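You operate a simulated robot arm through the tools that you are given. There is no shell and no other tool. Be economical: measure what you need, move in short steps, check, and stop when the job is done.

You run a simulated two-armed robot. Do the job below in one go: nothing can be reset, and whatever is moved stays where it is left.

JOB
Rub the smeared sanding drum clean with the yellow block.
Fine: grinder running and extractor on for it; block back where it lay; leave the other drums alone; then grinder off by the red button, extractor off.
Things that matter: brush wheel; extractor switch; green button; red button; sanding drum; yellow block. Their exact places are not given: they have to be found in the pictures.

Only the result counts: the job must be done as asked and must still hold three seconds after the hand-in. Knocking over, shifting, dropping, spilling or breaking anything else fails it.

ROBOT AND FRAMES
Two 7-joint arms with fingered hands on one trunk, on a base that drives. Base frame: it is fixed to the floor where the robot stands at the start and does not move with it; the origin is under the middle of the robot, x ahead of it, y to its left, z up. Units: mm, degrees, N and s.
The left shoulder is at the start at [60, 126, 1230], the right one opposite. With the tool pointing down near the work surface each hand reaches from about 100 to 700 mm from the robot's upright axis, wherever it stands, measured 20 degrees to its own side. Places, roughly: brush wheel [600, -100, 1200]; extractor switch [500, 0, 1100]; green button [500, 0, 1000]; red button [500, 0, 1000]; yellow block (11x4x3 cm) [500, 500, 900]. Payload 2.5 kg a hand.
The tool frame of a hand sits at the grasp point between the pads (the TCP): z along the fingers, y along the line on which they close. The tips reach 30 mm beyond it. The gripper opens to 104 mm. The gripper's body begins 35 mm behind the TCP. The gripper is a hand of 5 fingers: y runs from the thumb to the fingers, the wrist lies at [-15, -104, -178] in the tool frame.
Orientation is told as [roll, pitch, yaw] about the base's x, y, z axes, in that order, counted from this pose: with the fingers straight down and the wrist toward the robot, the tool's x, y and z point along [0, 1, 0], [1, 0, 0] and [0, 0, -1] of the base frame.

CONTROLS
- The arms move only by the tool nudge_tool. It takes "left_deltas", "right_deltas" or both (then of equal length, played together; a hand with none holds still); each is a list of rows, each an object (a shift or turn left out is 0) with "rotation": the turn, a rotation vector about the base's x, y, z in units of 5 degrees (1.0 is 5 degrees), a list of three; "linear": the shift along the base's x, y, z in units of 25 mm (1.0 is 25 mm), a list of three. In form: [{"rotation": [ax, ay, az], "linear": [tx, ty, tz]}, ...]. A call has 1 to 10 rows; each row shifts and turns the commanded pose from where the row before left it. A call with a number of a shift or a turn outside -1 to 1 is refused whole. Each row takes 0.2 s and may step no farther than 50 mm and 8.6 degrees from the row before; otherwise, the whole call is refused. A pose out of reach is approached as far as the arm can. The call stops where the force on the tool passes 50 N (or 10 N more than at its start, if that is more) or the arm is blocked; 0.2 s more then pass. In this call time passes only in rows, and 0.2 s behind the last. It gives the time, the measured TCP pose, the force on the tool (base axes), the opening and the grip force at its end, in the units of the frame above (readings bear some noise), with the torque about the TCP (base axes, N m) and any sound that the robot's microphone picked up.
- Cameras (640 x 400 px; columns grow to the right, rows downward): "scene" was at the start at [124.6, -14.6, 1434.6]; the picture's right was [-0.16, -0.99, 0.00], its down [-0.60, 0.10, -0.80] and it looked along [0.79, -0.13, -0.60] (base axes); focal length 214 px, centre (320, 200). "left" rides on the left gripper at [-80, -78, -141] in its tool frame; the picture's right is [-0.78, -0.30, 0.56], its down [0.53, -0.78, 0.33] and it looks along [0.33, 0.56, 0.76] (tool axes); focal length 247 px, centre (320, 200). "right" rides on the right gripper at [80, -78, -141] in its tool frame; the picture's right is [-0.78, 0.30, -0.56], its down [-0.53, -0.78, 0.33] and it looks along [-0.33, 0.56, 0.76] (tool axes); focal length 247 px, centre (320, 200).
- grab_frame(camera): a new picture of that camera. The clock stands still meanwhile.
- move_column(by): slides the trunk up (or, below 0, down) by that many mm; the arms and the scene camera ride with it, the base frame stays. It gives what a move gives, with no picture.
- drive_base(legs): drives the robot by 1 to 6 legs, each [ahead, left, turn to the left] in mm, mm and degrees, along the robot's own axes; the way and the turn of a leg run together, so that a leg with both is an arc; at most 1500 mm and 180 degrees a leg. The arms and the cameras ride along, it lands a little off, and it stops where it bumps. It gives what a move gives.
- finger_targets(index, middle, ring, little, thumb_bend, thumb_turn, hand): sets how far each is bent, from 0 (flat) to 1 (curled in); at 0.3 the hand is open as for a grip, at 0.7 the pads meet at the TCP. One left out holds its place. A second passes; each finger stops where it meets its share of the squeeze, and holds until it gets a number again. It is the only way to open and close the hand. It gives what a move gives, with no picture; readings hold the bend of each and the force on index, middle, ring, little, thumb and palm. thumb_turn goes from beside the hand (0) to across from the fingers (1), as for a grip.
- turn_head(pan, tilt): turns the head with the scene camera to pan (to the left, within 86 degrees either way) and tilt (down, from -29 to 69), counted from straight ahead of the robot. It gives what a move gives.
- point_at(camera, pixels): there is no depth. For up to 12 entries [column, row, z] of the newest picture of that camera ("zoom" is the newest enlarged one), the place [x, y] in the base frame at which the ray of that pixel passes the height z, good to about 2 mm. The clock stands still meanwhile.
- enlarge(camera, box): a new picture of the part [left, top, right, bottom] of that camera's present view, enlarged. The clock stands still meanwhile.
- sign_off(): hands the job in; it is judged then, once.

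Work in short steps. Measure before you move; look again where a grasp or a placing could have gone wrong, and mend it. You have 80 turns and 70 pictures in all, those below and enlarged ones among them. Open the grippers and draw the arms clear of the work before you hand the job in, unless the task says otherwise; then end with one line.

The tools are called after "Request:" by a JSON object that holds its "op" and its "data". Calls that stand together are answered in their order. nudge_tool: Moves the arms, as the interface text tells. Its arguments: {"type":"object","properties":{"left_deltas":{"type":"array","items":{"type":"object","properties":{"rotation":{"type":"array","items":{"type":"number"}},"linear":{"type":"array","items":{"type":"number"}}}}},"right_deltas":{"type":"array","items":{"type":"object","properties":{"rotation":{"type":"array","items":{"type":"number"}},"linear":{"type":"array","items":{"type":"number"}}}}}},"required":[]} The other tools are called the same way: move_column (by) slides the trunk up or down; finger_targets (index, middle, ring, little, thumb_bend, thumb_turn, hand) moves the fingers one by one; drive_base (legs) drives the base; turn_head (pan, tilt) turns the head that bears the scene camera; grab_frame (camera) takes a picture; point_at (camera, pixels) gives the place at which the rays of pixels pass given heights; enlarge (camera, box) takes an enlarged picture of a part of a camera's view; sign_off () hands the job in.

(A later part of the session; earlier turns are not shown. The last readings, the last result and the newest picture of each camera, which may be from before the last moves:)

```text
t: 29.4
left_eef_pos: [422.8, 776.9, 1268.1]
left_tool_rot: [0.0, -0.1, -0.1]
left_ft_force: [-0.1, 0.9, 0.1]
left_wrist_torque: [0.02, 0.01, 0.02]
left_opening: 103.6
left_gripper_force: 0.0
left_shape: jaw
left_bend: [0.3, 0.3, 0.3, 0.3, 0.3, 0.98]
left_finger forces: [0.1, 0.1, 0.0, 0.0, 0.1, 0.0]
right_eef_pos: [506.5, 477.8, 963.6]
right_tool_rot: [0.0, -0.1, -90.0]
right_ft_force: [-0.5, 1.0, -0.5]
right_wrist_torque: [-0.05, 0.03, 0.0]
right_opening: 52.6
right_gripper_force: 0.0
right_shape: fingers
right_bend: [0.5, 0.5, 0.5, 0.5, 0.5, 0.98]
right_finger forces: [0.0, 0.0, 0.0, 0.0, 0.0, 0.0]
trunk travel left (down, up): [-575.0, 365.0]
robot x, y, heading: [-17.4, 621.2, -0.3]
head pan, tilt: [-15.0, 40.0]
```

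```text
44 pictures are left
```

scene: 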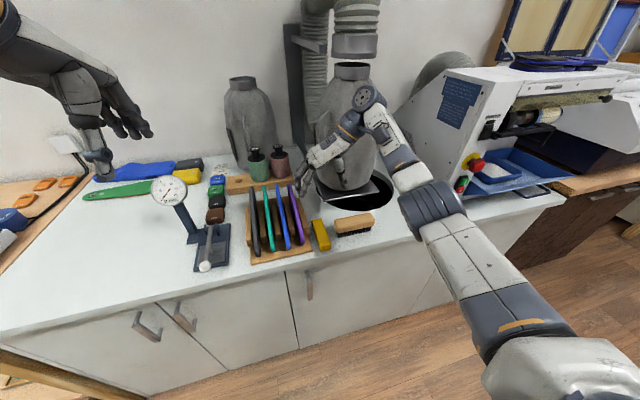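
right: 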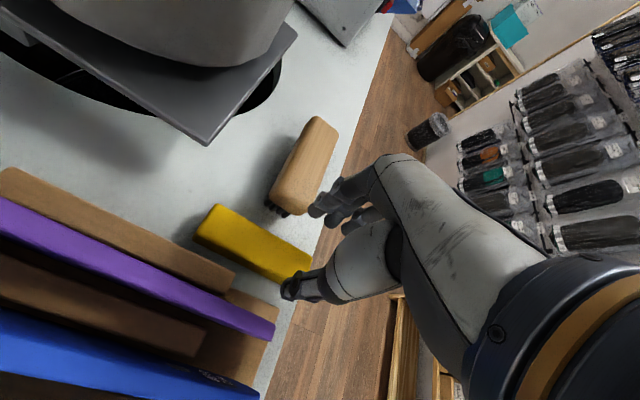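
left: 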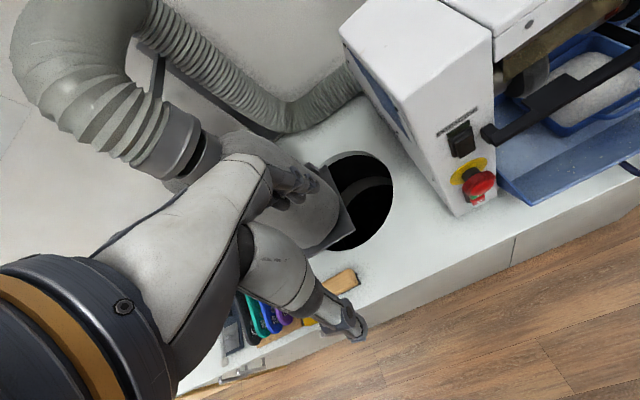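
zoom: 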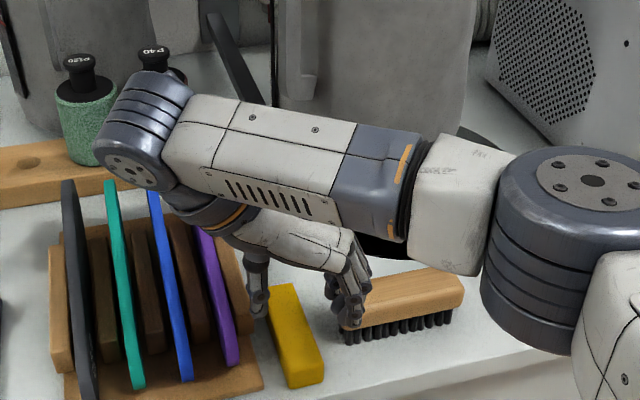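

Fingers are near the brush side; I narrow slightly, shift to y≈480 and descend to z≈925, then look.

Request:
{"op": "finger_targets", "data": {"hand": "right", "index": 0.53, "middle": 0.53, "ring": 0.53, "little": 0.53, "thumb_bend": 0.52}}

Request:
{"op": "nudge_tool", "data": {"right_deltas": [{"linear": [-0.1, 0.08, -0.5]}, {"linear": [0, 0, -0.5]}, {"linear": [0, 0, -0.5]}]}}

Request:
{"op": "enlarge", "data": {"camera": "scene", "box": [290, 190, 370, 255]}}

Request:
{"op": "enlarge", "data": {"camera": "right", "box": [180, 100, 420, 320]}}

```text
t: 30.4
left_eef_pos: [423.9, 775.9, 1268.5]
left_tool_rot: [-0.1, 0.0, -0.2]
left_ft_force: [0.8, 0.5, -0.4]
left_wrist_torque: [0.0, 0.03, -0.01]
left_opening: 103.8
left_gripper_force: 0.0
left_shape: jaw
left_bend: [0.3, 0.3, 0.3, 0.3, 0.3, 0.98]
left_finger forces: [0.1, 0.1, 0.1, 0.0, 0.1, 0.0]
right_eef_pos: [506.2, 479.4, 964.8]
right_tool_rot: [0.0, 0.0, -90.0]
right_ft_force: [-0.8, 0.0, -0.2]
right_wrist_torque: [-0.02, 0.03, -0.03]
right_opening: 46.1
right_gripper_force: 0.0
right_shape: fingers
right_bend: [0.53, 0.53, 0.53, 0.53, 0.52, 0.98]
right_finger forces: [0.2, 0.0, 0.0, 0.0, 0.1, 0.0]
trunk travel left (down, up): [-575.0, 365.0]
robot x, y, heading: [-16.6, 623.1, -0.1]
head pan, tilt: [-15.0, 40.0]
```

```text
t: 31.2
left_eef_pos: [424.6, 776.4, 1269.4]
left_tool_rot: [0.0, 0.0, 0.0]
left_ft_force: [-0.4, -0.5, 0.1]
left_wrist_torque: [-0.02, -0.01, 0.01]
left_opening: 103.5
left_gripper_force: 0.0
left_shape: jaw
left_bend: [0.3, 0.3, 0.3, 0.3, 0.3, 0.98]
left_finger forces: [0.0, 0.0, 0.1, 0.0, 0.1, 0.1]
right_eef_pos: [504.0, 481.4, 927.7]
right_tool_rot: [0.0, 0.0, -90.0]
right_ft_force: [-0.1, 0.9, -0.3]
right_wrist_torque: [0.02, -0.01, 0.02]
right_opening: 46.3
right_gripper_force: 0.0
right_shape: fingers
right_bend: [0.53, 0.53, 0.53, 0.53, 0.52, 0.98]
right_finger forces: [0.0, 0.1, 0.1, 0.1, 0.0, 0.0]
trunk travel left (down, up): [-575.0, 365.0]
robot x, y, heading: [-14.1, 617.4, 0.0]
head pan, tilt: [-15.0, 40.0]
```

```text
6.15 times, centred on (330, 222) of scene
```

zoom: 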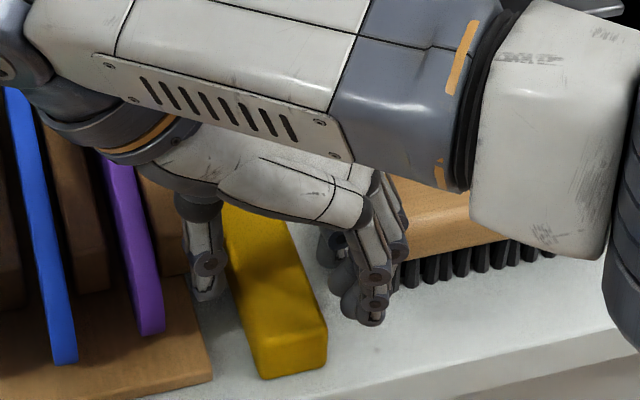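

```text
1.82 times, centred on (300, 210) of right
```

zoom: 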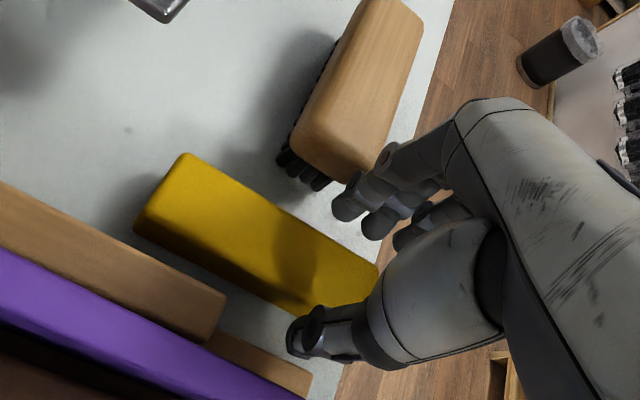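

Clear on both sides. I shift +3 mm y and go down to tips ≈ 885, checking force and picture.

Request:
{"op": "nudge_tool", "data": {"right_deltas": [{"linear": [-0.08, 0.1, -0.25]}, {"linear": [0, 0, -0.25]}]}}

Request:
{"op": "enlarge", "data": {"camera": "scene", "box": [300, 200, 360, 250]}}

Request:
{"op": "enlarge", "data": {"camera": "right", "box": [240, 130, 380, 310]}}

```text
t: 31.8
left_eef_pos: [423.0, 776.5, 1268.9]
left_tool_rot: [0.0, 0.0, -0.1]
left_ft_force: [0.3, 0.1, 0.4]
left_wrist_torque: [0.02, -0.01, 0.01]
left_opening: 103.8
left_gripper_force: 0.0
left_shape: jaw
left_bend: [0.3, 0.3, 0.3, 0.3, 0.3, 0.98]
left_finger forces: [0.0, 0.0, 0.0, 0.1, 0.0, 0.1]
right_eef_pos: [501.1, 482.7, 914.4]
right_tool_rot: [0.0, 0.1, -90.1]
right_ft_force: [0.5, -0.1, 0.2]
right_wrist_torque: [-0.02, 0.01, 0.0]
right_opening: 46.1
right_gripper_force: 0.0
right_shape: fingers
right_bend: [0.53, 0.53, 0.53, 0.53, 0.52, 0.98]
right_finger forces: [0.1, 0.0, 0.1, 0.0, 0.0, 0.0]
trunk travel left (down, up): [-575.0, 365.0]
robot x, y, heading: [-13.9, 619.0, 0.1]
head pan, tilt: [-15.0, 40.0]
```

```text
8.00 times, centred on (330, 225) of scene
```

zoom: 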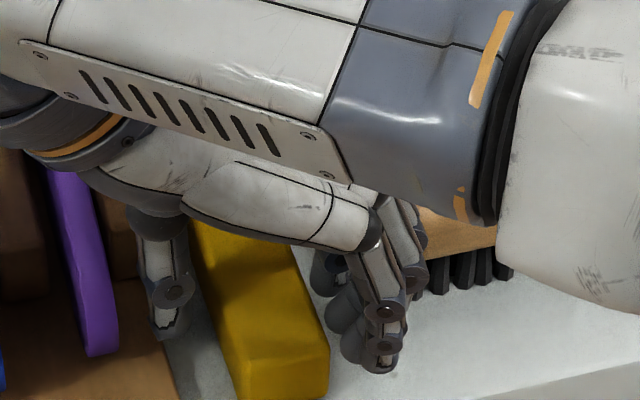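

```text
2.22 times, centred on (310, 220) of right
```

zoom: 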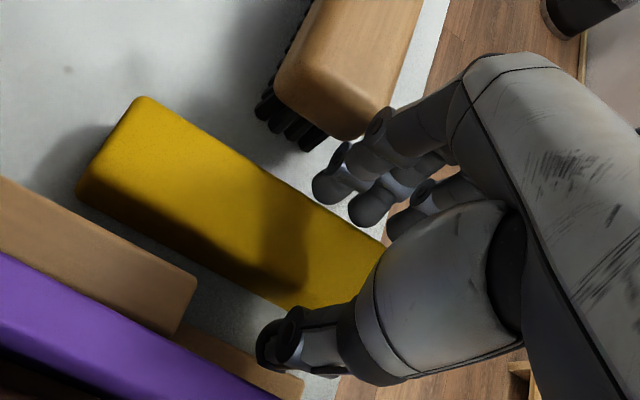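

Moving 6 mm toward the front for brush clearance and down 11 mm.

Request:
{"op": "nudge_tool", "data": {"right_deltas": [{"linear": [-0.24, 0, 0]}, {"linear": [0, 0, -0.22]}, {"linear": [0, 0, -0.22]}]}}

Request:
{"op": "enlarge", "data": {"camera": "right", "box": [240, 130, 380, 310]}}

```text
t: 32.6
left_eef_pos: [424.2, 777.6, 1269.4]
left_tool_rot: [0.1, -0.1, -0.1]
left_ft_force: [-0.1, 0.9, 0.0]
left_wrist_torque: [-0.01, 0.0, -0.01]
left_opening: 103.7
left_gripper_force: 0.0
left_shape: jaw
left_bend: [0.3, 0.3, 0.3, 0.3, 0.3, 0.98]
left_finger forces: [0.0, 0.0, 0.0, 0.0, 0.0, 0.0]
right_eef_pos: [496.8, 484.1, 902.3]
right_tool_rot: [0.0, 0.0, -90.0]
right_ft_force: [0.0, 0.4, 0.6]
right_wrist_torque: [-0.02, 0.01, 0.01]
right_opening: 46.1
right_gripper_force: 0.5
right_shape: fingers
right_bend: [0.53, 0.53, 0.53, 0.53, 0.52, 0.98]
right_finger forces: [0.0, 0.1, 0.0, 0.0, 0.4, 0.0]
trunk travel left (down, up): [-575.0, 365.0]
robot x, y, heading: [-13.7, 617.2, -0.1]
head pan, tilt: [-15.0, 40.0]
```

```text
2.22 times, centred on (310, 220) of right
```

zoom: 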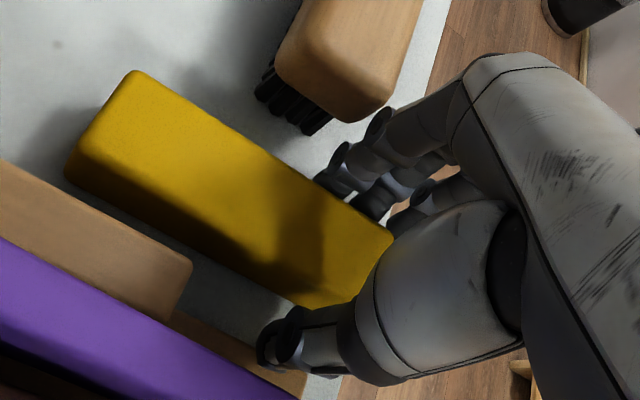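

Fingers are beside the block's top on both sides. I close the grip.

Request:
{"op": "finger_targets", "data": {"hand": "right", "index": 0.66, "middle": 0.66, "ring": 0.66, "little": 0.66, "thumb_bend": 0.66}}

Request:
{"op": "enlarge", "data": {"camera": "right", "box": [180, 100, 420, 320]}}

```text
t: 33.6
left_eef_pos: [423.9, 777.3, 1268.9]
left_tool_rot: [0.0, -0.1, -0.1]
left_ft_force: [-0.6, 0.2, 0.4]
left_wrist_torque: [-0.02, 0.03, 0.01]
left_opening: 103.9
left_gripper_force: 0.0
left_shape: jaw
left_bend: [0.3, 0.3, 0.3, 0.3, 0.3, 0.98]
left_finger forces: [0.0, 0.1, 0.0, 0.1, 0.0, 0.0]
right_eef_pos: [495.5, 483.9, 902.2]
right_tool_rot: [0.1, 0.0, -90.1]
right_ft_force: [-0.9, -0.1, 0.1]
right_wrist_torque: [0.0, 0.0, 0.03]
right_opening: 29.6
right_gripper_force: 7.9
right_shape: fingers
right_bend: [0.6, 0.62, 0.65, 0.66, 0.58, 0.97]
right_finger forces: [3.9, 3.3, 0.4, 0.0, 7.5, 0.0]
trunk travel left (down, up): [-575.0, 365.0]
robot x, y, heading: [-10.9, 616.4, -0.0]
head pan, tilt: [-15.0, 40.0]
```

```text
1.82 times, centred on (300, 210) of right
```

zoom: 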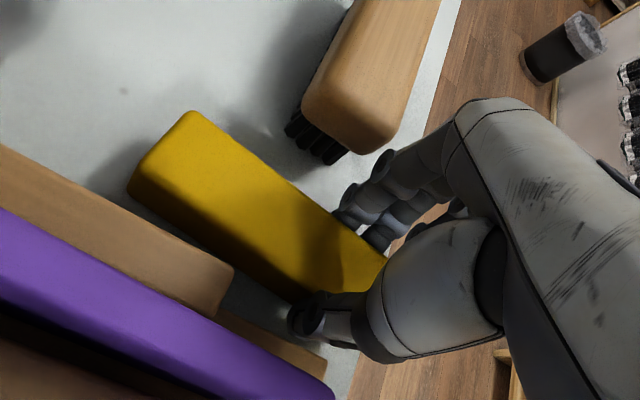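

Gripped (29.6 mm, ~8 N), but only index and middle hold, near the front end. I lift it, and will regrasp it centrally on a free spot of counter before rubbing.

Request:
{"op": "nudge_tool", "data": {"right_deltas": [{"linear": [0, 0, 0.3]}, {"linear": [0, 0, 0.5]}, {"linear": [0, 0, 1]}, {"linear": [0, 0, 1]}, {"linear": [0, 0, 1]}, {"linear": [0, 0, 1]}, {"linear": [0, 0, 1]}]}}

Request:
{"op": "grab_frame", "data": {"camera": "scene"}}

Request:
{"op": "grab_frame", "data": {"camera": "right"}}

```text
t: 35.2
left_eef_pos: [422.9, 776.8, 1270.1]
left_tool_rot: [0.0, -0.1, -0.1]
left_ft_force: [0.0, 0.3, -0.7]
left_wrist_torque: [0.01, -0.02, 0.02]
left_opening: 103.6
left_gripper_force: 0.0
left_shape: jaw
left_bend: [0.3, 0.3, 0.3, 0.3, 0.3, 0.98]
left_finger forces: [0.0, 0.0, 0.0, 0.0, 0.1, 0.0]
right_eef_pos: [494.0, 484.2, 1048.5]
right_tool_rot: [-0.1, 0.0, -90.1]
right_ft_force: [0.3, 0.3, -2.0]
right_wrist_torque: [0.05, 0.03, 0.02]
right_opening: 30.1
right_gripper_force: 7.5
right_shape: fingers
right_bend: [0.6, 0.63, 0.66, 0.66, 0.58, 0.96]
right_finger forces: [3.8, 3.2, 0.2, 0.1, 7.3, 0.0]
trunk travel left (down, up): [-575.0, 365.0]
robot x, y, heading: [-18.7, 620.4, -0.1]
head pan, tilt: [-15.0, 40.0]
```

```text
37 pictures are left
```

scene: 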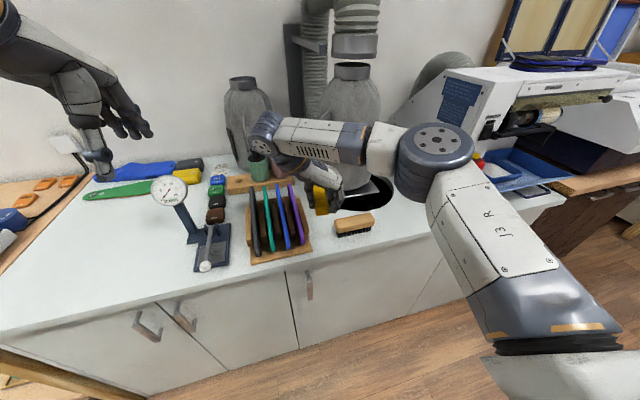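

```text
36 pictures are left
```

right: 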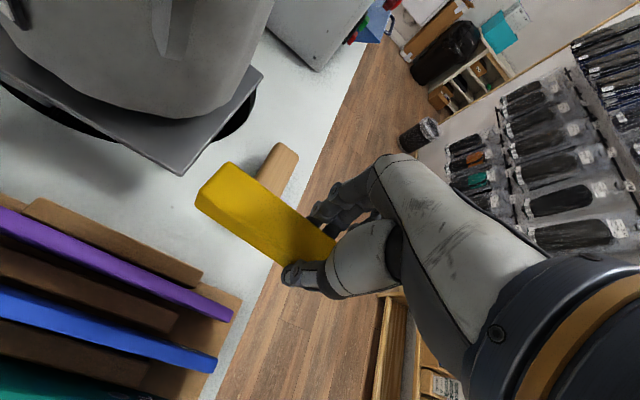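

Block is held level. I pull back, rise a little and turn yaw to 0.

Request:
{"op": "nudge_tool", "data": {"right_deltas": [{"linear": [-0.8, -0.4, 0.8]}, {"linear": [-0.8, -0.4, 0.8]}, {"linear": [-0.8, -0.4, 0.8]}, {"rotation": [0, 0, 1], "linear": [-0.6, -0.4, 0]}, {"rotation": [0, 0, 1], "linear": [-0.6, -0.4, 0]}, {"rotation": [0, 0, 1], "linear": [-0.6, -0.4, 0]}, {"rotation": [0, 0, 1], "linear": [-0.6, -0.4, 0]}, {"rotation": [0, 0, 1]}, {"rotation": [0, 0, 1]}, {"rotation": [0, 0, 1]}]}}

Request:
{"op": "nudge_tool", "data": {"right_deltas": [{"rotation": [0, 0, 1]}, {"rotation": [0, 0, 1]}, {"rotation": [0, 0, 1]}, {"rotation": [0, 0, 1]}, {"rotation": [0, 0, 1]}, {"rotation": [0, 0, 1]}, {"rotation": [0, 0, 1]}, {"rotation": [0, 0, 1]}, {"rotation": [0, 0, 1]}, {"rotation": [0, 0, 1]}]}}

Request:
{"op": "nudge_tool", "data": {"right_deltas": [{"rotation": [0, 0, 1]}]}}

Request:
{"op": "drive_base", "data": {"legs": [[-60, 0, 0], [0, -330, 0]]}}

Request:
{"op": "grab_frame", "data": {"camera": "scene"}}

```text
t: 37.4
left_eef_pos: [423.7, 776.5, 1268.8]
left_tool_rot: [0.0, 0.0, -0.1]
left_ft_force: [-0.6, 0.1, -0.7]
left_wrist_torque: [-0.02, -0.02, -0.01]
left_opening: 103.8
left_gripper_force: 0.0
left_shape: jaw
left_bend: [0.3, 0.3, 0.3, 0.3, 0.3, 0.98]
left_finger forces: [0.0, 0.0, 0.0, 0.0, 0.0, 0.0]
right_eef_pos: [374.5, 413.6, 1108.0]
right_tool_rot: [0.0, 0.0, -55.0]
right_ft_force: [-0.3, -0.2, -1.4]
right_wrist_torque: [-0.02, 0.06, 0.03]
right_opening: 29.9
right_gripper_force: 7.3
right_shape: fingers
right_bend: [0.6, 0.63, 0.66, 0.66, 0.58, 0.96]
right_finger forces: [3.9, 3.2, 0.1, 0.0, 7.2, 0.0]
trunk travel left (down, up): [-575.0, 365.0]
robot x, y, heading: [-20.8, 616.2, -0.3]
head pan, tilt: [-15.0, 40.0]
```

```text
t: 39.6
left_eef_pos: [421.8, 776.6, 1269.8]
left_tool_rot: [-0.1, -0.1, -0.1]
left_ft_force: [0.1, -0.4, 0.0]
left_wrist_torque: [-0.02, -0.04, -0.01]
left_opening: 103.5
left_gripper_force: 0.1
left_shape: jaw
left_bend: [0.3, 0.3, 0.3, 0.3, 0.3, 0.98]
left_finger forces: [0.1, 0.1, 0.0, 0.0, 0.0, 0.0]
right_eef_pos: [376.5, 413.4, 1108.0]
right_tool_rot: [0.0, 0.1, -4.9]
right_ft_force: [0.3, -0.1, -1.4]
right_wrist_torque: [-0.02, 0.03, 0.0]
right_opening: 29.7
right_gripper_force: 7.8
right_shape: fingers
right_bend: [0.6, 0.63, 0.66, 0.66, 0.58, 0.96]
right_finger forces: [3.8, 3.1, 0.0, 0.0, 7.0, 0.0]
trunk travel left (down, up): [-575.0, 365.0]
robot x, y, heading: [-15.4, 618.9, -0.1]
head pan, tilt: [-15.0, 40.0]
```

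```text
t: 40.0
left_eef_pos: [422.9, 776.5, 1268.4]
left_tool_rot: [0.1, 0.0, 0.0]
left_ft_force: [-0.1, 0.0, -0.2]
left_wrist_torque: [0.0, 0.02, 0.0]
left_opening: 103.8
left_gripper_force: 0.1
left_shape: jaw
left_bend: [0.3, 0.3, 0.3, 0.3, 0.3, 0.98]
left_finger forces: [0.0, 0.0, 0.1, 0.0, 0.1, 0.0]
right_eef_pos: [374.9, 412.4, 1108.0]
right_tool_rot: [0.1, 0.0, 0.0]
right_ft_force: [-0.4, 0.4, -0.9]
right_wrist_torque: [-0.04, 0.0, -0.01]
right_opening: 29.9
right_gripper_force: 7.0
right_shape: fingers
right_bend: [0.6, 0.63, 0.66, 0.66, 0.58, 0.96]
right_finger forces: [3.7, 3.2, 0.1, 0.0, 7.2, 0.0]
trunk travel left (down, up): [-575.0, 365.0]
robot x, y, heading: [-16.8, 619.9, -0.1]
head pan, tilt: [-15.0, 40.0]
```

```text
t: 42.8
left_eef_pos: [364.6, 446.1, 1268.5]
left_tool_rot: [0.0, 0.0, -0.3]
left_ft_force: [0.0, -0.2, 0.3]
left_wrist_torque: [0.0, -0.01, 0.03]
left_opening: 103.6
left_gripper_force: 0.0
left_shape: jaw
left_bend: [0.3, 0.3, 0.3, 0.3, 0.3, 0.98]
left_finger forces: [0.0, 0.1, 0.1, 0.1, 0.0, 0.0]
right_eef_pos: [313.9, 83.3, 1108.6]
right_tool_rot: [-0.1, 0.0, -0.4]
right_ft_force: [0.4, 0.5, -1.1]
right_wrist_torque: [-0.01, 0.01, 0.03]
right_opening: 29.8
right_gripper_force: 7.6
right_shape: fingers
right_bend: [0.6, 0.63, 0.66, 0.66, 0.58, 0.96]
right_finger forces: [3.9, 3.1, 0.2, 0.1, 7.2, 0.0]
trunk travel left (down, up): [-575.0, 365.0]
robot x, y, heading: [-74.4, 288.9, -0.4]
head pan, tilt: [-15.0, 40.0]
```

```text
35 pictures are left
```

scene: 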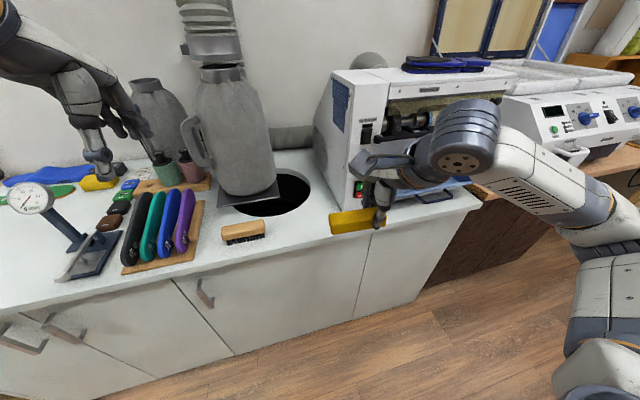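

I check the counter's front edge and the hole's front edge.

Request:
{"op": "point_at", "data": {"camera": "scene", "pixels": [[270, 218, 855], [300, 208, 855], [330, 248, 855], [300, 254, 855], [350, 205, 855], [265, 225, 880]]}}

```text
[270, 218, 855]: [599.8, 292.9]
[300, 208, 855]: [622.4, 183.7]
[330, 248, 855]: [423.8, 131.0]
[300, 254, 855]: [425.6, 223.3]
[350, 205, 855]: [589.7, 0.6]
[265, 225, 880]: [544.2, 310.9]
```

Free counter spans x 430–595. I lower the block to (500,150) there.

Request:
{"op": "nudge_tool", "data": {"right_deltas": [{"linear": [0.744, 0.268, -0.432]}, {"linear": [0.744, 0.268, -0.432]}, {"linear": [0.744, 0.268, -0.432]}, {"linear": [0.744, 0.268, -0.432]}, {"linear": [0.744, 0.268, -0.432]}, {"linear": [0.744, 0.268, -0.432]}, {"linear": [0.744, 0.268, -0.432]}, {"linear": [0.744, 0.268, -0.432]}, {"linear": [0.744, 0.268, -0.432]}, {"linear": [0.744, 0.268, -0.432]}]}}

Request:
{"op": "nudge_tool", "data": {"right_deltas": [{"linear": [0, 0, -1]}, {"linear": [0, 0, -1]}, {"linear": [0, 0, -1]}, {"linear": [0, 0, -0.5]}, {"linear": [0, 0, -0.15]}]}}

Request:
{"op": "enlarge", "data": {"camera": "scene", "box": [260, 160, 420, 260]}}

```text
t: 45.0
left_eef_pos: [364.2, 447.0, 1269.2]
left_tool_rot: [0.0, 0.1, -0.3]
left_ft_force: [-0.5, 0.0, 0.3]
left_wrist_torque: [0.02, 0.0, 0.01]
left_opening: 103.7
left_gripper_force: 0.0
left_shape: jaw
left_bend: [0.3, 0.3, 0.3, 0.3, 0.3, 0.98]
left_finger forces: [0.0, 0.1, 0.0, 0.0, 0.0, 0.0]
right_eef_pos: [501.1, 149.8, 998.6]
right_tool_rot: [0.0, 0.1, -0.4]
right_ft_force: [0.0, -0.4, -2.1]
right_wrist_torque: [0.0, 0.01, 0.03]
right_opening: 29.5
right_gripper_force: 6.9
right_shape: fingers
right_bend: [0.6, 0.63, 0.66, 0.66, 0.58, 0.96]
right_finger forces: [3.9, 3.2, 0.1, 0.1, 7.2, 0.1]
trunk travel left (down, up): [-575.0, 365.0]
robot x, y, heading: [-79.0, 295.2, -0.6]
head pan, tilt: [-15.0, 40.0]
```

```text
t: 46.2
left_eef_pos: [364.1, 446.7, 1269.4]
left_tool_rot: [0.0, -0.1, -0.3]
left_ft_force: [-0.6, 0.0, 0.6]
left_wrist_torque: [-0.01, 0.03, 0.02]
left_opening: 103.9
left_gripper_force: 0.1
left_shape: jaw
left_bend: [0.3, 0.3, 0.3, 0.3, 0.3, 0.98]
left_finger forces: [0.0, 0.0, 0.0, 0.0, 0.0, 0.0]
right_eef_pos: [500.4, 150.4, 907.0]
right_tool_rot: [0.0, 0.0, -0.3]
right_ft_force: [0.6, 0.1, -1.0]
right_wrist_torque: [0.01, -0.03, 0.05]
right_opening: 29.9
right_gripper_force: 7.2
right_shape: fingers
right_bend: [0.6, 0.63, 0.66, 0.66, 0.58, 0.96]
right_finger forces: [4.0, 3.1, 0.1, 0.1, 7.2, 0.1]
trunk travel left (down, up): [-575.0, 365.0]
robot x, y, heading: [-73.9, 290.1, -0.4]
head pan, tilt: [-15.0, 40.0]
```

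```text
4.00 times, centred on (340, 210) of scene
```

zoom: 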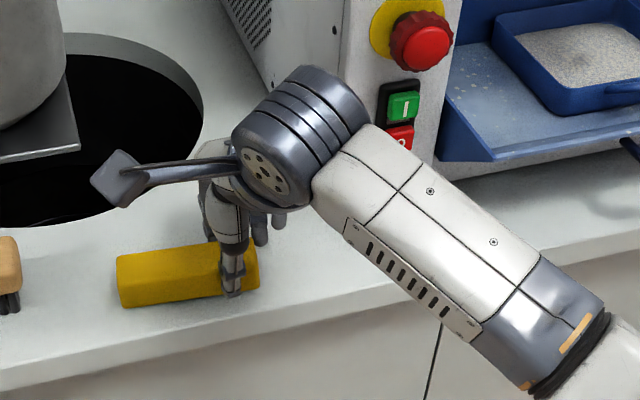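

Block is just above the counter; I lower by small steps until contact.

Request:
{"op": "nudge_tool", "data": {"right_deltas": [{"linear": [0, 0, -0.08]}, {"linear": [0, 0, -0.08]}]}}

Request:
{"op": "nudge_tool", "data": {"right_deltas": [{"linear": [0, 0, -0.06]}]}}

```text
t: 46.8
left_eef_pos: [363.7, 445.8, 1268.0]
left_tool_rot: [0.0, 0.1, -0.4]
left_ft_force: [0.0, 0.0, 0.6]
left_wrist_torque: [-0.02, -0.03, 0.03]
left_opening: 104.0
left_gripper_force: 0.2
left_shape: jaw
left_bend: [0.3, 0.3, 0.3, 0.3, 0.3, 0.98]
left_finger forces: [0.0, 0.1, 0.0, 0.0, 0.0, 0.0]
right_eef_pos: [499.8, 149.4, 904.5]
right_tool_rot: [0.0, 0.1, -0.4]
right_ft_force: [1.1, -0.4, -0.3]
right_wrist_torque: [-0.01, 0.04, 0.04]
right_opening: 29.9
right_gripper_force: 7.5
right_shape: fingers
right_bend: [0.6, 0.63, 0.66, 0.66, 0.58, 0.96]
right_finger forces: [4.2, 2.9, 0.3, 0.0, 7.2, 0.0]
trunk travel left (down, up): [-575.0, 365.0]
robot x, y, heading: [-76.7, 285.7, -0.1]
head pan, tilt: [-15.0, 40.0]
```

```text
t: 47.2
left_eef_pos: [364.1, 445.4, 1269.2]
left_tool_rot: [0.0, -0.1, -0.3]
left_ft_force: [0.5, -0.3, -0.3]
left_wrist_torque: [0.02, -0.01, 0.0]
left_opening: 103.6
left_gripper_force: 0.1
left_shape: jaw
left_bend: [0.3, 0.3, 0.3, 0.3, 0.3, 0.98]
left_finger forces: [0.0, 0.0, 0.0, 0.0, 0.0, 0.0]
right_eef_pos: [500.0, 150.2, 903.6]
right_tool_rot: [0.0, 0.0, -0.4]
right_ft_force: [-0.7, -1.6, 0.3]
right_wrist_torque: [0.01, -0.01, 0.01]
right_opening: 29.8
right_gripper_force: 8.1
right_shape: fingers
right_bend: [0.6, 0.63, 0.66, 0.66, 0.58, 0.96]
right_finger forces: [4.5, 2.9, 0.4, 0.0, 7.3, 0.1]
trunk travel left (down, up): [-575.0, 365.0]
robot x, y, heading: [-75.0, 289.4, -0.3]
head pan, tilt: [-15.0, 40.0]
```

Contact. I open and look from the right camera for the block's centre.

Request:
{"op": "finger_targets", "data": {"hand": "right", "index": 0.48, "middle": 0.48, "ring": 0.48, "little": 0.48, "thumb_bend": 0.48}}

Request:
{"op": "enlarge", "data": {"camera": "scene", "box": [270, 185, 360, 245]}}

```text
t: 48.2
left_eef_pos: [364.2, 446.2, 1268.8]
left_tool_rot: [0.0, 0.0, -0.3]
left_ft_force: [0.2, -0.2, -0.5]
left_wrist_torque: [-0.04, -0.02, -0.01]
left_opening: 103.6
left_gripper_force: 0.1
left_shape: jaw
left_bend: [0.3, 0.3, 0.3, 0.3, 0.3, 0.98]
left_finger forces: [0.0, 0.0, 0.1, 0.1, 0.0, 0.0]
right_eef_pos: [500.0, 149.8, 902.5]
right_tool_rot: [-0.1, 0.0, -0.2]
right_ft_force: [0.1, -0.4, 0.2]
right_wrist_torque: [0.04, 0.05, -0.01]
right_opening: 56.8
right_gripper_force: 0.1
right_shape: fingers
right_bend: [0.48, 0.48, 0.48, 0.48, 0.48, 0.97]
right_finger forces: [0.0, 0.1, 0.1, 0.0, 0.1, 0.0]
trunk travel left (down, up): [-575.0, 365.0]
robot x, y, heading: [-77.1, 292.6, -0.4]
head pan, tilt: [-15.0, 40.0]
```

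```text
6.67 times, centred on (315, 215) of scene
```

zoom: 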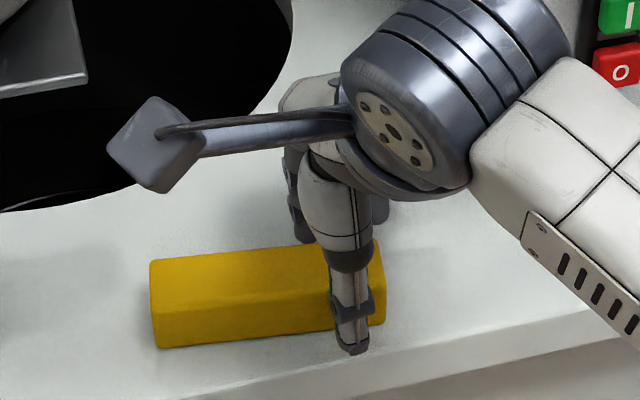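

Request:
{"op": "point_at", "data": {"camera": "zoom", "pixels": [[153, 312, 885], [385, 284, 885], [150, 262, 885], [380, 240, 885], [155, 348, 850], [386, 322, 850], [352, 350, 873]]}}

```text
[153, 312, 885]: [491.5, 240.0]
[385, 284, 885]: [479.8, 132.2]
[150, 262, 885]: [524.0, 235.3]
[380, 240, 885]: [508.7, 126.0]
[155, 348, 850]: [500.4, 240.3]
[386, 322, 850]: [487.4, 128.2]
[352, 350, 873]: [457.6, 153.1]
```

Block centre ≈ (502,183), rotated −8° relative to the hand. I raise, align (yaw −8) over the centre, and come down again.

Request:
{"op": "nudge_tool", "data": {"right_deltas": [{"linear": [0, 0, 1]}, {"linear": [0.05, 0.65, 0.2], "rotation": [0, 0, -0.75]}, {"linear": [0.05, 0.68, 0], "rotation": [0, 0, -0.75]}, {"linear": [0, 0, -0.6]}]}}

Request:
{"op": "enlarge", "data": {"camera": "scene", "box": [270, 185, 360, 245]}}

Request:
{"op": "enlarge", "data": {"camera": "right", "box": [180, 100, 420, 320]}}

```text
t: 49.2
left_eef_pos: [364.1, 445.4, 1269.5]
left_tool_rot: [0.1, 0.1, -0.3]
left_ft_force: [0.3, 0.2, -0.6]
left_wrist_torque: [-0.01, -0.03, 0.02]
left_opening: 103.5
left_gripper_force: 0.1
left_shape: jaw
left_bend: [0.3, 0.3, 0.3, 0.3, 0.3, 0.98]
left_finger forces: [0.0, 0.1, 0.0, 0.0, 0.0, 0.0]
right_eef_pos: [501.5, 183.7, 918.2]
right_tool_rot: [0.0, 0.0, -7.9]
right_ft_force: [-0.5, 1.0, 0.5]
right_wrist_torque: [-0.01, 0.0, 0.01]
right_opening: 57.2
right_gripper_force: 0.1
right_shape: fingers
right_bend: [0.48, 0.48, 0.48, 0.48, 0.48, 0.97]
right_finger forces: [0.0, 0.0, 0.0, 0.0, 0.1, 0.1]
trunk travel left (down, up): [-575.0, 365.0]
robot x, y, heading: [-77.0, 290.2, -0.4]
head pan, tilt: [-15.0, 40.0]
```

```text
6.67 times, centred on (315, 215) of scene
```

zoom: 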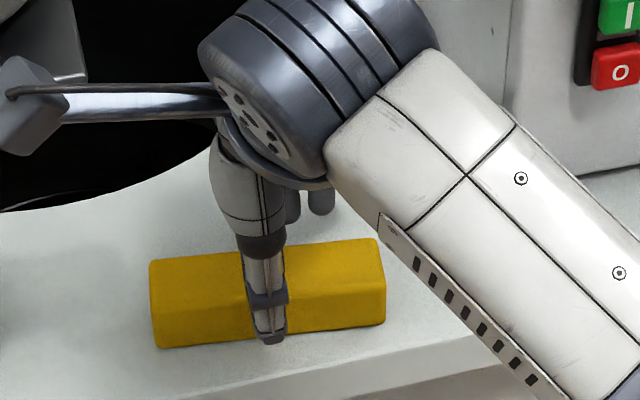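

```text
1.82 times, centred on (300, 210) of right
```

zoom: 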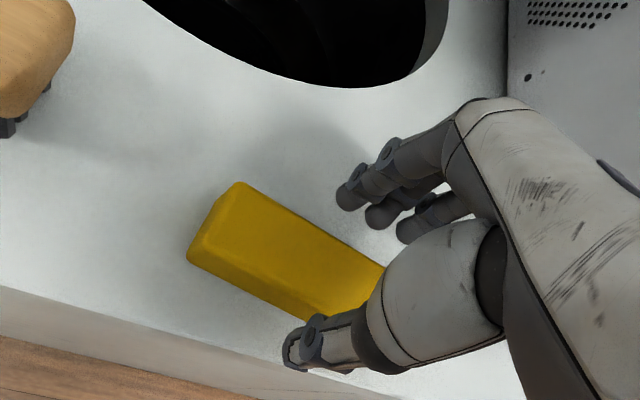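

Thumb is at the block's middle. Descend to z≈900 and close.

Request:
{"op": "nudge_tool", "data": {"right_deltas": [{"linear": [0, 0, -0.4]}, {"linear": [0, 0, -0.32]}]}}

Request:
{"op": "finger_targets", "data": {"hand": "right", "index": 0.75, "middle": 0.75, "ring": 0.75, "little": 0.75, "thumb_bend": 0.75}}

Request:
{"op": "nudge_tool", "data": {"right_deltas": [{"linear": [0, 0, 0.5]}, {"linear": [0, 0, 1]}, {"linear": [0, 0, 1]}, {"linear": [-0.5, 0, 1]}, {"linear": [-1, 0, 1]}, {"linear": [-1, 0, 1]}, {"linear": [-1, 0, 1]}]}}

Request:
{"op": "grab_frame", "data": {"camera": "scene"}}

```text
t: 49.8
left_eef_pos: [364.6, 447.0, 1268.2]
left_tool_rot: [0.0, 0.0, -0.3]
left_ft_force: [0.2, 0.0, 0.5]
left_wrist_torque: [-0.02, -0.01, 0.0]
left_opening: 103.8
left_gripper_force: 0.0
left_shape: jaw
left_bend: [0.3, 0.3, 0.3, 0.3, 0.3, 0.98]
left_finger forces: [0.0, 0.0, 0.0, 0.0, 0.1, 0.0]
right_eef_pos: [503.3, 184.6, 899.7]
right_tool_rot: [0.1, 0.1, -7.7]
right_ft_force: [0.7, 1.1, -0.8]
right_wrist_torque: [-0.04, 0.0, -0.04]
right_opening: 56.9
right_gripper_force: 0.0
right_shape: fingers
right_bend: [0.48, 0.48, 0.48, 0.48, 0.48, 0.97]
right_finger forces: [0.0, 0.0, 0.0, 0.1, 0.2, 0.0]
trunk travel left (down, up): [-575.0, 365.0]
robot x, y, heading: [-76.7, 288.3, -0.5]
head pan, tilt: [-15.0, 40.0]
```

```text
t: 50.8
left_eef_pos: [364.1, 445.5, 1268.0]
left_tool_rot: [0.0, -0.1, -0.3]
left_ft_force: [0.2, 0.6, 0.1]
left_wrist_torque: [-0.01, 0.01, 0.01]
left_opening: 103.8
left_gripper_force: 0.0
left_shape: jaw
left_bend: [0.3, 0.3, 0.3, 0.3, 0.3, 0.98]
left_finger forces: [0.1, 0.0, 0.0, 0.1, 0.0, 0.1]
right_eef_pos: [502.8, 185.0, 899.5]
right_tool_rot: [0.0, 0.1, -7.7]
right_ft_force: [-0.4, -1.2, 0.9]
right_wrist_torque: [0.08, 0.03, 0.02]
right_opening: 28.9
right_gripper_force: 21.8
right_shape: fingers
right_bend: [0.72, 0.73, 0.73, 0.75, 0.58, 0.93]
right_finger forces: [11.2, 6.3, 3.5, 0.0, 21.8, 0.0]
trunk travel left (down, up): [-575.0, 365.0]
robot x, y, heading: [-76.5, 290.6, -0.8]
head pan, tilt: [-15.0, 40.0]
```

```text
t: 52.4
left_eef_pos: [364.3, 445.7, 1269.3]
left_tool_rot: [0.0, -0.1, -0.4]
left_ft_force: [-0.5, 0.4, 0.4]
left_wrist_torque: [-0.02, 0.0, 0.02]
left_opening: 103.7
left_gripper_force: 0.0
left_shape: jaw
left_bend: [0.3, 0.3, 0.3, 0.3, 0.3, 0.98]
left_finger forces: [0.0, 0.0, 0.0, 0.1, 0.0, 0.0]
right_eef_pos: [413.9, 183.4, 1062.8]
right_tool_rot: [0.0, 0.0, -7.9]
right_ft_force: [-0.5, -0.2, -0.8]
right_wrist_torque: [0.02, -0.01, -0.02]
right_opening: 29.0
right_gripper_force: 21.5
right_shape: fingers
right_bend: [0.72, 0.73, 0.74, 0.75, 0.58, 0.93]
right_finger forces: [11.0, 6.3, 3.6, 0.0, 21.4, 0.1]
trunk travel left (down, up): [-575.0, 365.0]
robot x, y, heading: [-77.8, 294.0, -0.3]
head pan, tilt: [-15.0, 40.0]
```

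```text
30 pictures are left
```

scene: 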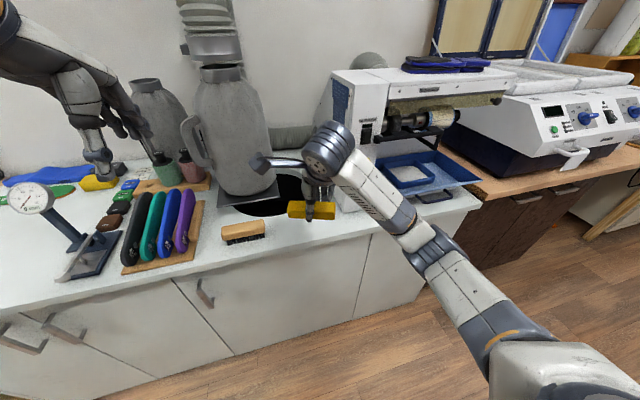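

Firm grip (22 N). I pull back and drive right to the rubbing/pressing stand.

Request:
{"op": "nudge_tool", "data": {"right_deltas": [{"linear": [-1, 0, 0], "rotation": [0, 0, 0.8]}, {"linear": [-1, 0, 0], "rotation": [0, 0, 0.78]}, {"linear": [-1, 0, 0]}]}}

Request:
{"op": "drive_base", "data": {"legs": [[0, -290, 0.3]]}}

Request:
{"op": "turn_head", "data": {"pan": -10, "tilt": 35}}

Request:
{"op": "nudge_tool", "data": {"right_deltas": [{"linear": [0.22, -0.41, 0.23], "rotation": [0, -1, 0]}, {"linear": [0.22, -0.41, 0.23], "rotation": [0, -1, 0]}, {"linear": [0.22, -0.41, 0.23], "rotation": [0, -1, 0]}, {"linear": [0.22, -0.41, 0.23], "rotation": [0, -1, 0]}, {"linear": [0.22, -0.41, 0.23], "rotation": [0, -1, 0]}, {"linear": [0.22, -0.41, 0.23], "rotation": [0, -1, 0]}, {"linear": [0.22, -0.41, 0.23], "rotation": [0, -1, 0]}, {"linear": [0.22, -0.41, 0.23], "rotation": [0, -1, 0]}, {"linear": [0.22, -0.41, 0.23], "rotation": [0, -1, 0]}], "left_deltas": [{"linear": [0.08, -0.26, -0.42], "rotation": [0, -1, 0]}, {"linear": [0.08, -0.26, -0.42], "rotation": [0, -1, 0]}, {"linear": [0.08, -0.26, -0.42], "rotation": [0, -1, 0]}, {"linear": [0.08, -0.26, -0.42], "rotation": [0, -1, 0]}, {"linear": [0.08, -0.26, -0.42], "rotation": [0, -1, 0]}, {"linear": [0.08, -0.26, -0.42], "rotation": [0, -1, 0]}, {"linear": [0.08, -0.26, -0.42], "rotation": [0, -1, 0]}, {"linear": [0.08, -0.26, -0.42], "rotation": [0, -1, 0]}, {"linear": [0.08, -0.26, -0.42], "rotation": [0, -1, 0]}]}}

Request:
{"op": "grab_frame", "data": {"camera": "scene"}}

```text
t: 53.2
left_eef_pos: [364.4, 446.0, 1267.5]
left_tool_rot: [0.0, 0.0, -0.3]
left_ft_force: [-0.2, 0.0, -1.0]
left_wrist_torque: [0.01, -0.02, -0.01]
left_opening: 103.7
left_gripper_force: 0.1
left_shape: jaw
left_bend: [0.3, 0.3, 0.3, 0.3, 0.3, 0.98]
left_finger forces: [0.0, 0.0, 0.0, 0.0, 0.1, 0.0]
right_eef_pos: [342.0, 183.0, 1064.7]
right_tool_rot: [-0.1, 0.1, -0.1]
right_ft_force: [-0.8, -0.3, -0.8]
right_wrist_torque: [0.0, -0.03, -0.01]
right_opening: 29.0
right_gripper_force: 21.7
right_shape: fingers
right_bend: [0.72, 0.73, 0.74, 0.75, 0.58, 0.93]
right_finger forces: [11.0, 6.1, 3.9, 0.0, 21.4, 0.0]
trunk travel left (down, up): [-575.0, 365.0]
robot x, y, heading: [-78.0, 291.1, -0.3]
head pan, tilt: [-15.0, 40.0]
```

```text
t: 55.2
left_eef_pos: [363.0, 157.2, 1269.2]
left_tool_rot: [0.1, 0.0, 0.0]
left_ft_force: [-0.8, -0.4, -0.6]
left_wrist_torque: [-0.02, 0.01, 0.03]
left_opening: 103.7
left_gripper_force: 0.0
left_shape: jaw
left_bend: [0.3, 0.3, 0.3, 0.3, 0.3, 0.98]
left_finger forces: [0.0, 0.0, 0.0, 0.0, 0.1, 0.0]
right_eef_pos: [341.9, -104.8, 1062.6]
right_tool_rot: [0.0, 0.0, 0.4]
right_ft_force: [0.9, -0.8, -0.5]
right_wrist_torque: [-0.02, 0.0, 0.01]
right_opening: 28.8
right_gripper_force: 20.9
right_shape: fingers
right_bend: [0.72, 0.73, 0.74, 0.75, 0.58, 0.93]
right_finger forces: [11.0, 6.1, 3.8, 0.1, 21.3, 0.0]
trunk travel left (down, up): [-575.0, 365.0]
robot x, y, heading: [-80.1, 0.4, -0.1]
head pan, tilt: [-15.0, 40.0]
```

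```text
t: 55.8
left_eef_pos: [362.5, 158.4, 1269.5]
left_tool_rot: [0.0, -0.1, 0.0]
left_ft_force: [0.0, 0.2, 0.3]
left_wrist_torque: [-0.01, 0.0, 0.02]
left_opening: 103.5
left_gripper_force: 0.0
left_shape: jaw
left_bend: [0.3, 0.3, 0.3, 0.3, 0.3, 0.98]
left_finger forces: [0.0, 0.0, 0.0, 0.1, 0.0, 0.0]
right_eef_pos: [341.6, -104.4, 1063.2]
right_tool_rot: [0.0, 0.0, 0.5]
right_ft_force: [0.0, 0.1, -0.2]
right_wrist_torque: [-0.01, 0.0, -0.02]
right_opening: 28.7
right_gripper_force: 21.3
right_shape: fingers
right_bend: [0.72, 0.73, 0.74, 0.75, 0.58, 0.93]
right_finger forces: [11.0, 6.1, 3.8, 0.0, 21.3, 0.0]
trunk travel left (down, up): [-575.0, 365.0]
robot x, y, heading: [-77.6, -3.2, -0.0]
head pan, tilt: [-10.0, 35.0]
```

```text
t: 57.8
left_eef_pos: [379.1, 98.3, 1176.6]
left_tool_rot: [-0.1, -45.1, 0.2]
left_ft_force: [0.9, 1.5, -0.6]
left_wrist_torque: [-0.02, -0.01, 0.03]
left_opening: 103.5
left_gripper_force: 0.0
left_shape: jaw
left_bend: [0.3, 0.3, 0.3, 0.3, 0.3, 0.98]
left_finger forces: [0.0, 0.1, 0.0, 0.0, 0.0, 0.1]
right_eef_pos: [390.8, -195.9, 1115.5]
right_tool_rot: [-0.5, -45.1, 0.6]
right_ft_force: [0.1, -0.9, 0.2]
right_wrist_torque: [0.01, 0.01, 0.01]
right_opening: 29.0
right_gripper_force: 21.2
right_shape: fingers
right_bend: [0.72, 0.73, 0.74, 0.75, 0.58, 0.93]
right_finger forces: [10.9, 6.0, 3.8, 0.1, 21.7, 0.0]
trunk travel left (down, up): [-575.0, 365.0]
robot x, y, heading: [-74.9, -3.8, -0.1]
head pan, tilt: [-10.0, 35.0]
```

```text
29 pictures are left
```

scene: 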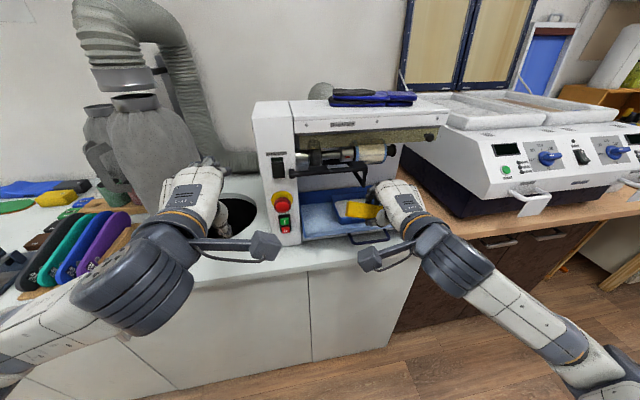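

Both hands at pitch −45; I continue to −90.

Request:
{"op": "nudge_tool", "data": {"right_deltas": [{"linear": [0.22, -0.41, 0.23], "rotation": [0, -1, 0]}, {"linear": [0.22, -0.41, 0.23], "rotation": [0, -1, 0]}, {"linear": [0.22, -0.41, 0.23], "rotation": [0, -1, 0]}, {"linear": [0.22, -0.41, 0.23], "rotation": [0, -1, 0]}, {"linear": [0.22, -0.41, 0.23], "rotation": [0, -1, 0]}, {"linear": [0.22, -0.41, 0.23], "rotation": [0, -1, 0]}, {"linear": [0.22, -0.41, 0.23], "rotation": [0, -1, 0]}, {"linear": [0.22, -0.41, 0.23], "rotation": [0, -1, 0]}, {"linear": [0.22, -0.41, 0.23], "rotation": [0, -1, 0]}], "left_deltas": [{"linear": [0.08, -0.26, -0.42], "rotation": [0, -1, 0]}, {"linear": [0.08, -0.26, -0.42], "rotation": [0, -1, 0]}, {"linear": [0.08, -0.26, -0.42], "rotation": [0, -1, 0]}, {"linear": [0.08, -0.26, -0.42], "rotation": [0, -1, 0]}, {"linear": [0.08, -0.26, -0.42], "rotation": [0, -1, 0]}, {"linear": [0.08, -0.26, -0.42], "rotation": [0, -1, 0]}, {"linear": [0.08, -0.26, -0.42], "rotation": [0, -1, 0]}, {"linear": [0.08, -0.26, -0.42], "rotation": [0, -1, 0]}, {"linear": [0.08, -0.26, -0.42], "rotation": [0, -1, 0]}]}}

Request:
{"op": "finger_targets", "data": {"hand": "left", "index": 0.1, "middle": 1, "ring": 1, "little": 1, "thumb_bend": 0.3, "thumb_turn": 0.2}}

Request:
{"op": "grab_frame", "data": {"camera": "scene"}}

Request:
{"op": "grab_frame", "data": {"camera": "left"}}

```text
t: 59.8
left_eef_pos: [398.0, 40.1, 1079.0]
left_tool_rot: [-173.3, -89.9, 173.2]
left_ft_force: [0.6, 0.2, -0.2]
left_wrist_torque: [-0.01, -0.03, -0.01]
left_opening: 103.8
left_gripper_force: 0.0
left_shape: jaw
left_bend: [0.3, 0.3, 0.3, 0.3, 0.3, 0.98]
left_finger forces: [0.1, 0.0, 0.0, 0.0, 0.0, 0.0]
right_eef_pos: [442.0, -287.7, 1167.1]
right_tool_rot: [-104.2, -89.4, 104.3]
right_ft_force: [0.1, -0.1, -0.8]
right_wrist_torque: [-0.01, 0.02, -0.02]
right_opening: 28.7
right_gripper_force: 21.8
right_shape: fingers
right_bend: [0.72, 0.73, 0.74, 0.75, 0.58, 0.93]
right_finger forces: [10.8, 5.9, 3.9, 0.1, 22.0, 0.0]
trunk travel left (down, up): [-575.0, 365.0]
robot x, y, heading: [-77.5, -0.9, 0.0]
head pan, tilt: [-10.0, 35.0]
```

```text
t: 60.8
left_eef_pos: [398.2, 40.8, 1079.2]
left_tool_rot: [-128.0, -90.0, 127.8]
left_ft_force: [-1.2, -0.1, 0.7]
left_wrist_torque: [0.01, 0.0, 0.03]
left_opening: 145.4
left_gripper_force: 0.1
left_shape: fingers
left_bend: [0.1, 1.0, 1.0, 1.0, 0.3, 0.2]
left_finger forces: [0.1, 0.0, 0.1, 0.0, 0.0, 0.1]
right_eef_pos: [440.8, -288.8, 1168.5]
right_tool_rot: [-91.2, -89.6, 91.3]
right_ft_force: [0.0, -0.6, -1.9]
right_wrist_torque: [0.03, 0.01, 0.0]
right_opening: 28.7
right_gripper_force: 21.0
right_shape: fingers
right_bend: [0.72, 0.73, 0.74, 0.75, 0.58, 0.93]
right_finger forces: [10.7, 5.9, 3.8, 0.0, 22.0, 0.0]
trunk travel left (down, up): [-575.0, 365.0]
robot x, y, heading: [-78.5, 0.4, 0.3]
head pan, tilt: [-10.0, 35.0]
```

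```text
28 pictures are left
```

scene: 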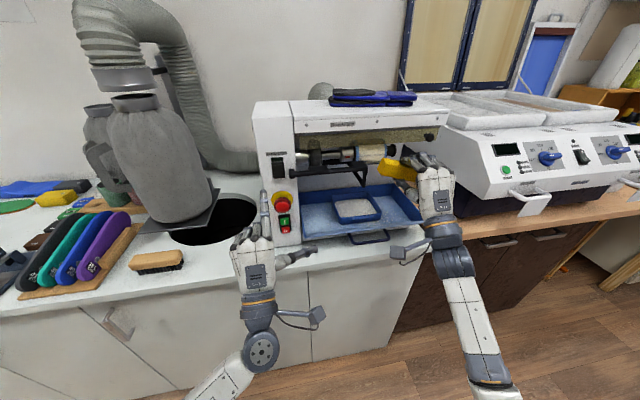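

```text
27 pictures are left
```

left: 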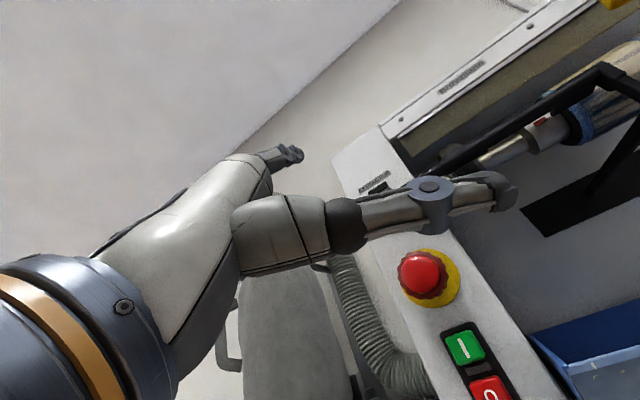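

Enlarge the scene at the left hand to find the index tip.

Request:
{"op": "enlarge", "data": {"camera": "scene", "box": [215, 140, 325, 300]}}

```text
2.50 times, centred on (270, 220) of scene
```

zoom: 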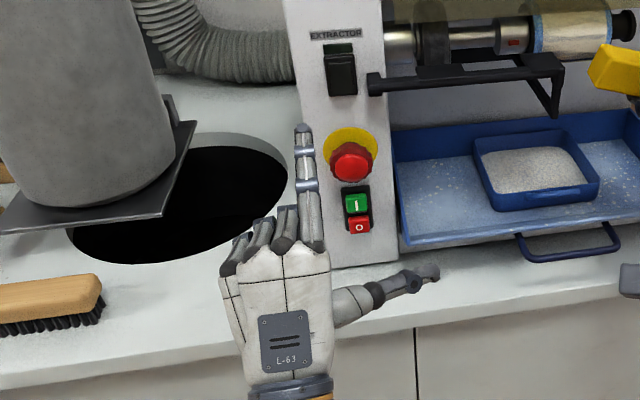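

Request:
{"op": "point_at", "data": {"camera": "zoom", "pixels": [[304, 130, 1100], [304, 130, 1160], [304, 130, 1060], [357, 204, 986], [359, 226, 960], [341, 75, 1147], [351, 163, 1030]]}}

Request:
{"op": "point_at", "data": {"camera": "left", "pixels": [[297, 154, 1100], [297, 154, 1160], [490, 190, 1000], [490, 190, 1060], [466, 347, 986], [490, 392, 960]]}}

```text
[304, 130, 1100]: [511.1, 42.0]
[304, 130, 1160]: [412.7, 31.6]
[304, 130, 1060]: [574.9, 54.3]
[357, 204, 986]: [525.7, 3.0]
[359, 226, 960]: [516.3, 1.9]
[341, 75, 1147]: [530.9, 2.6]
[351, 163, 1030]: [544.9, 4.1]
```

```text
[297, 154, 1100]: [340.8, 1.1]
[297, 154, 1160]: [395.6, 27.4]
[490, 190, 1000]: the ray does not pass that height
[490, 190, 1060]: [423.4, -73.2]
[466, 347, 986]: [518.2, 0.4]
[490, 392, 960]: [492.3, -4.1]
```

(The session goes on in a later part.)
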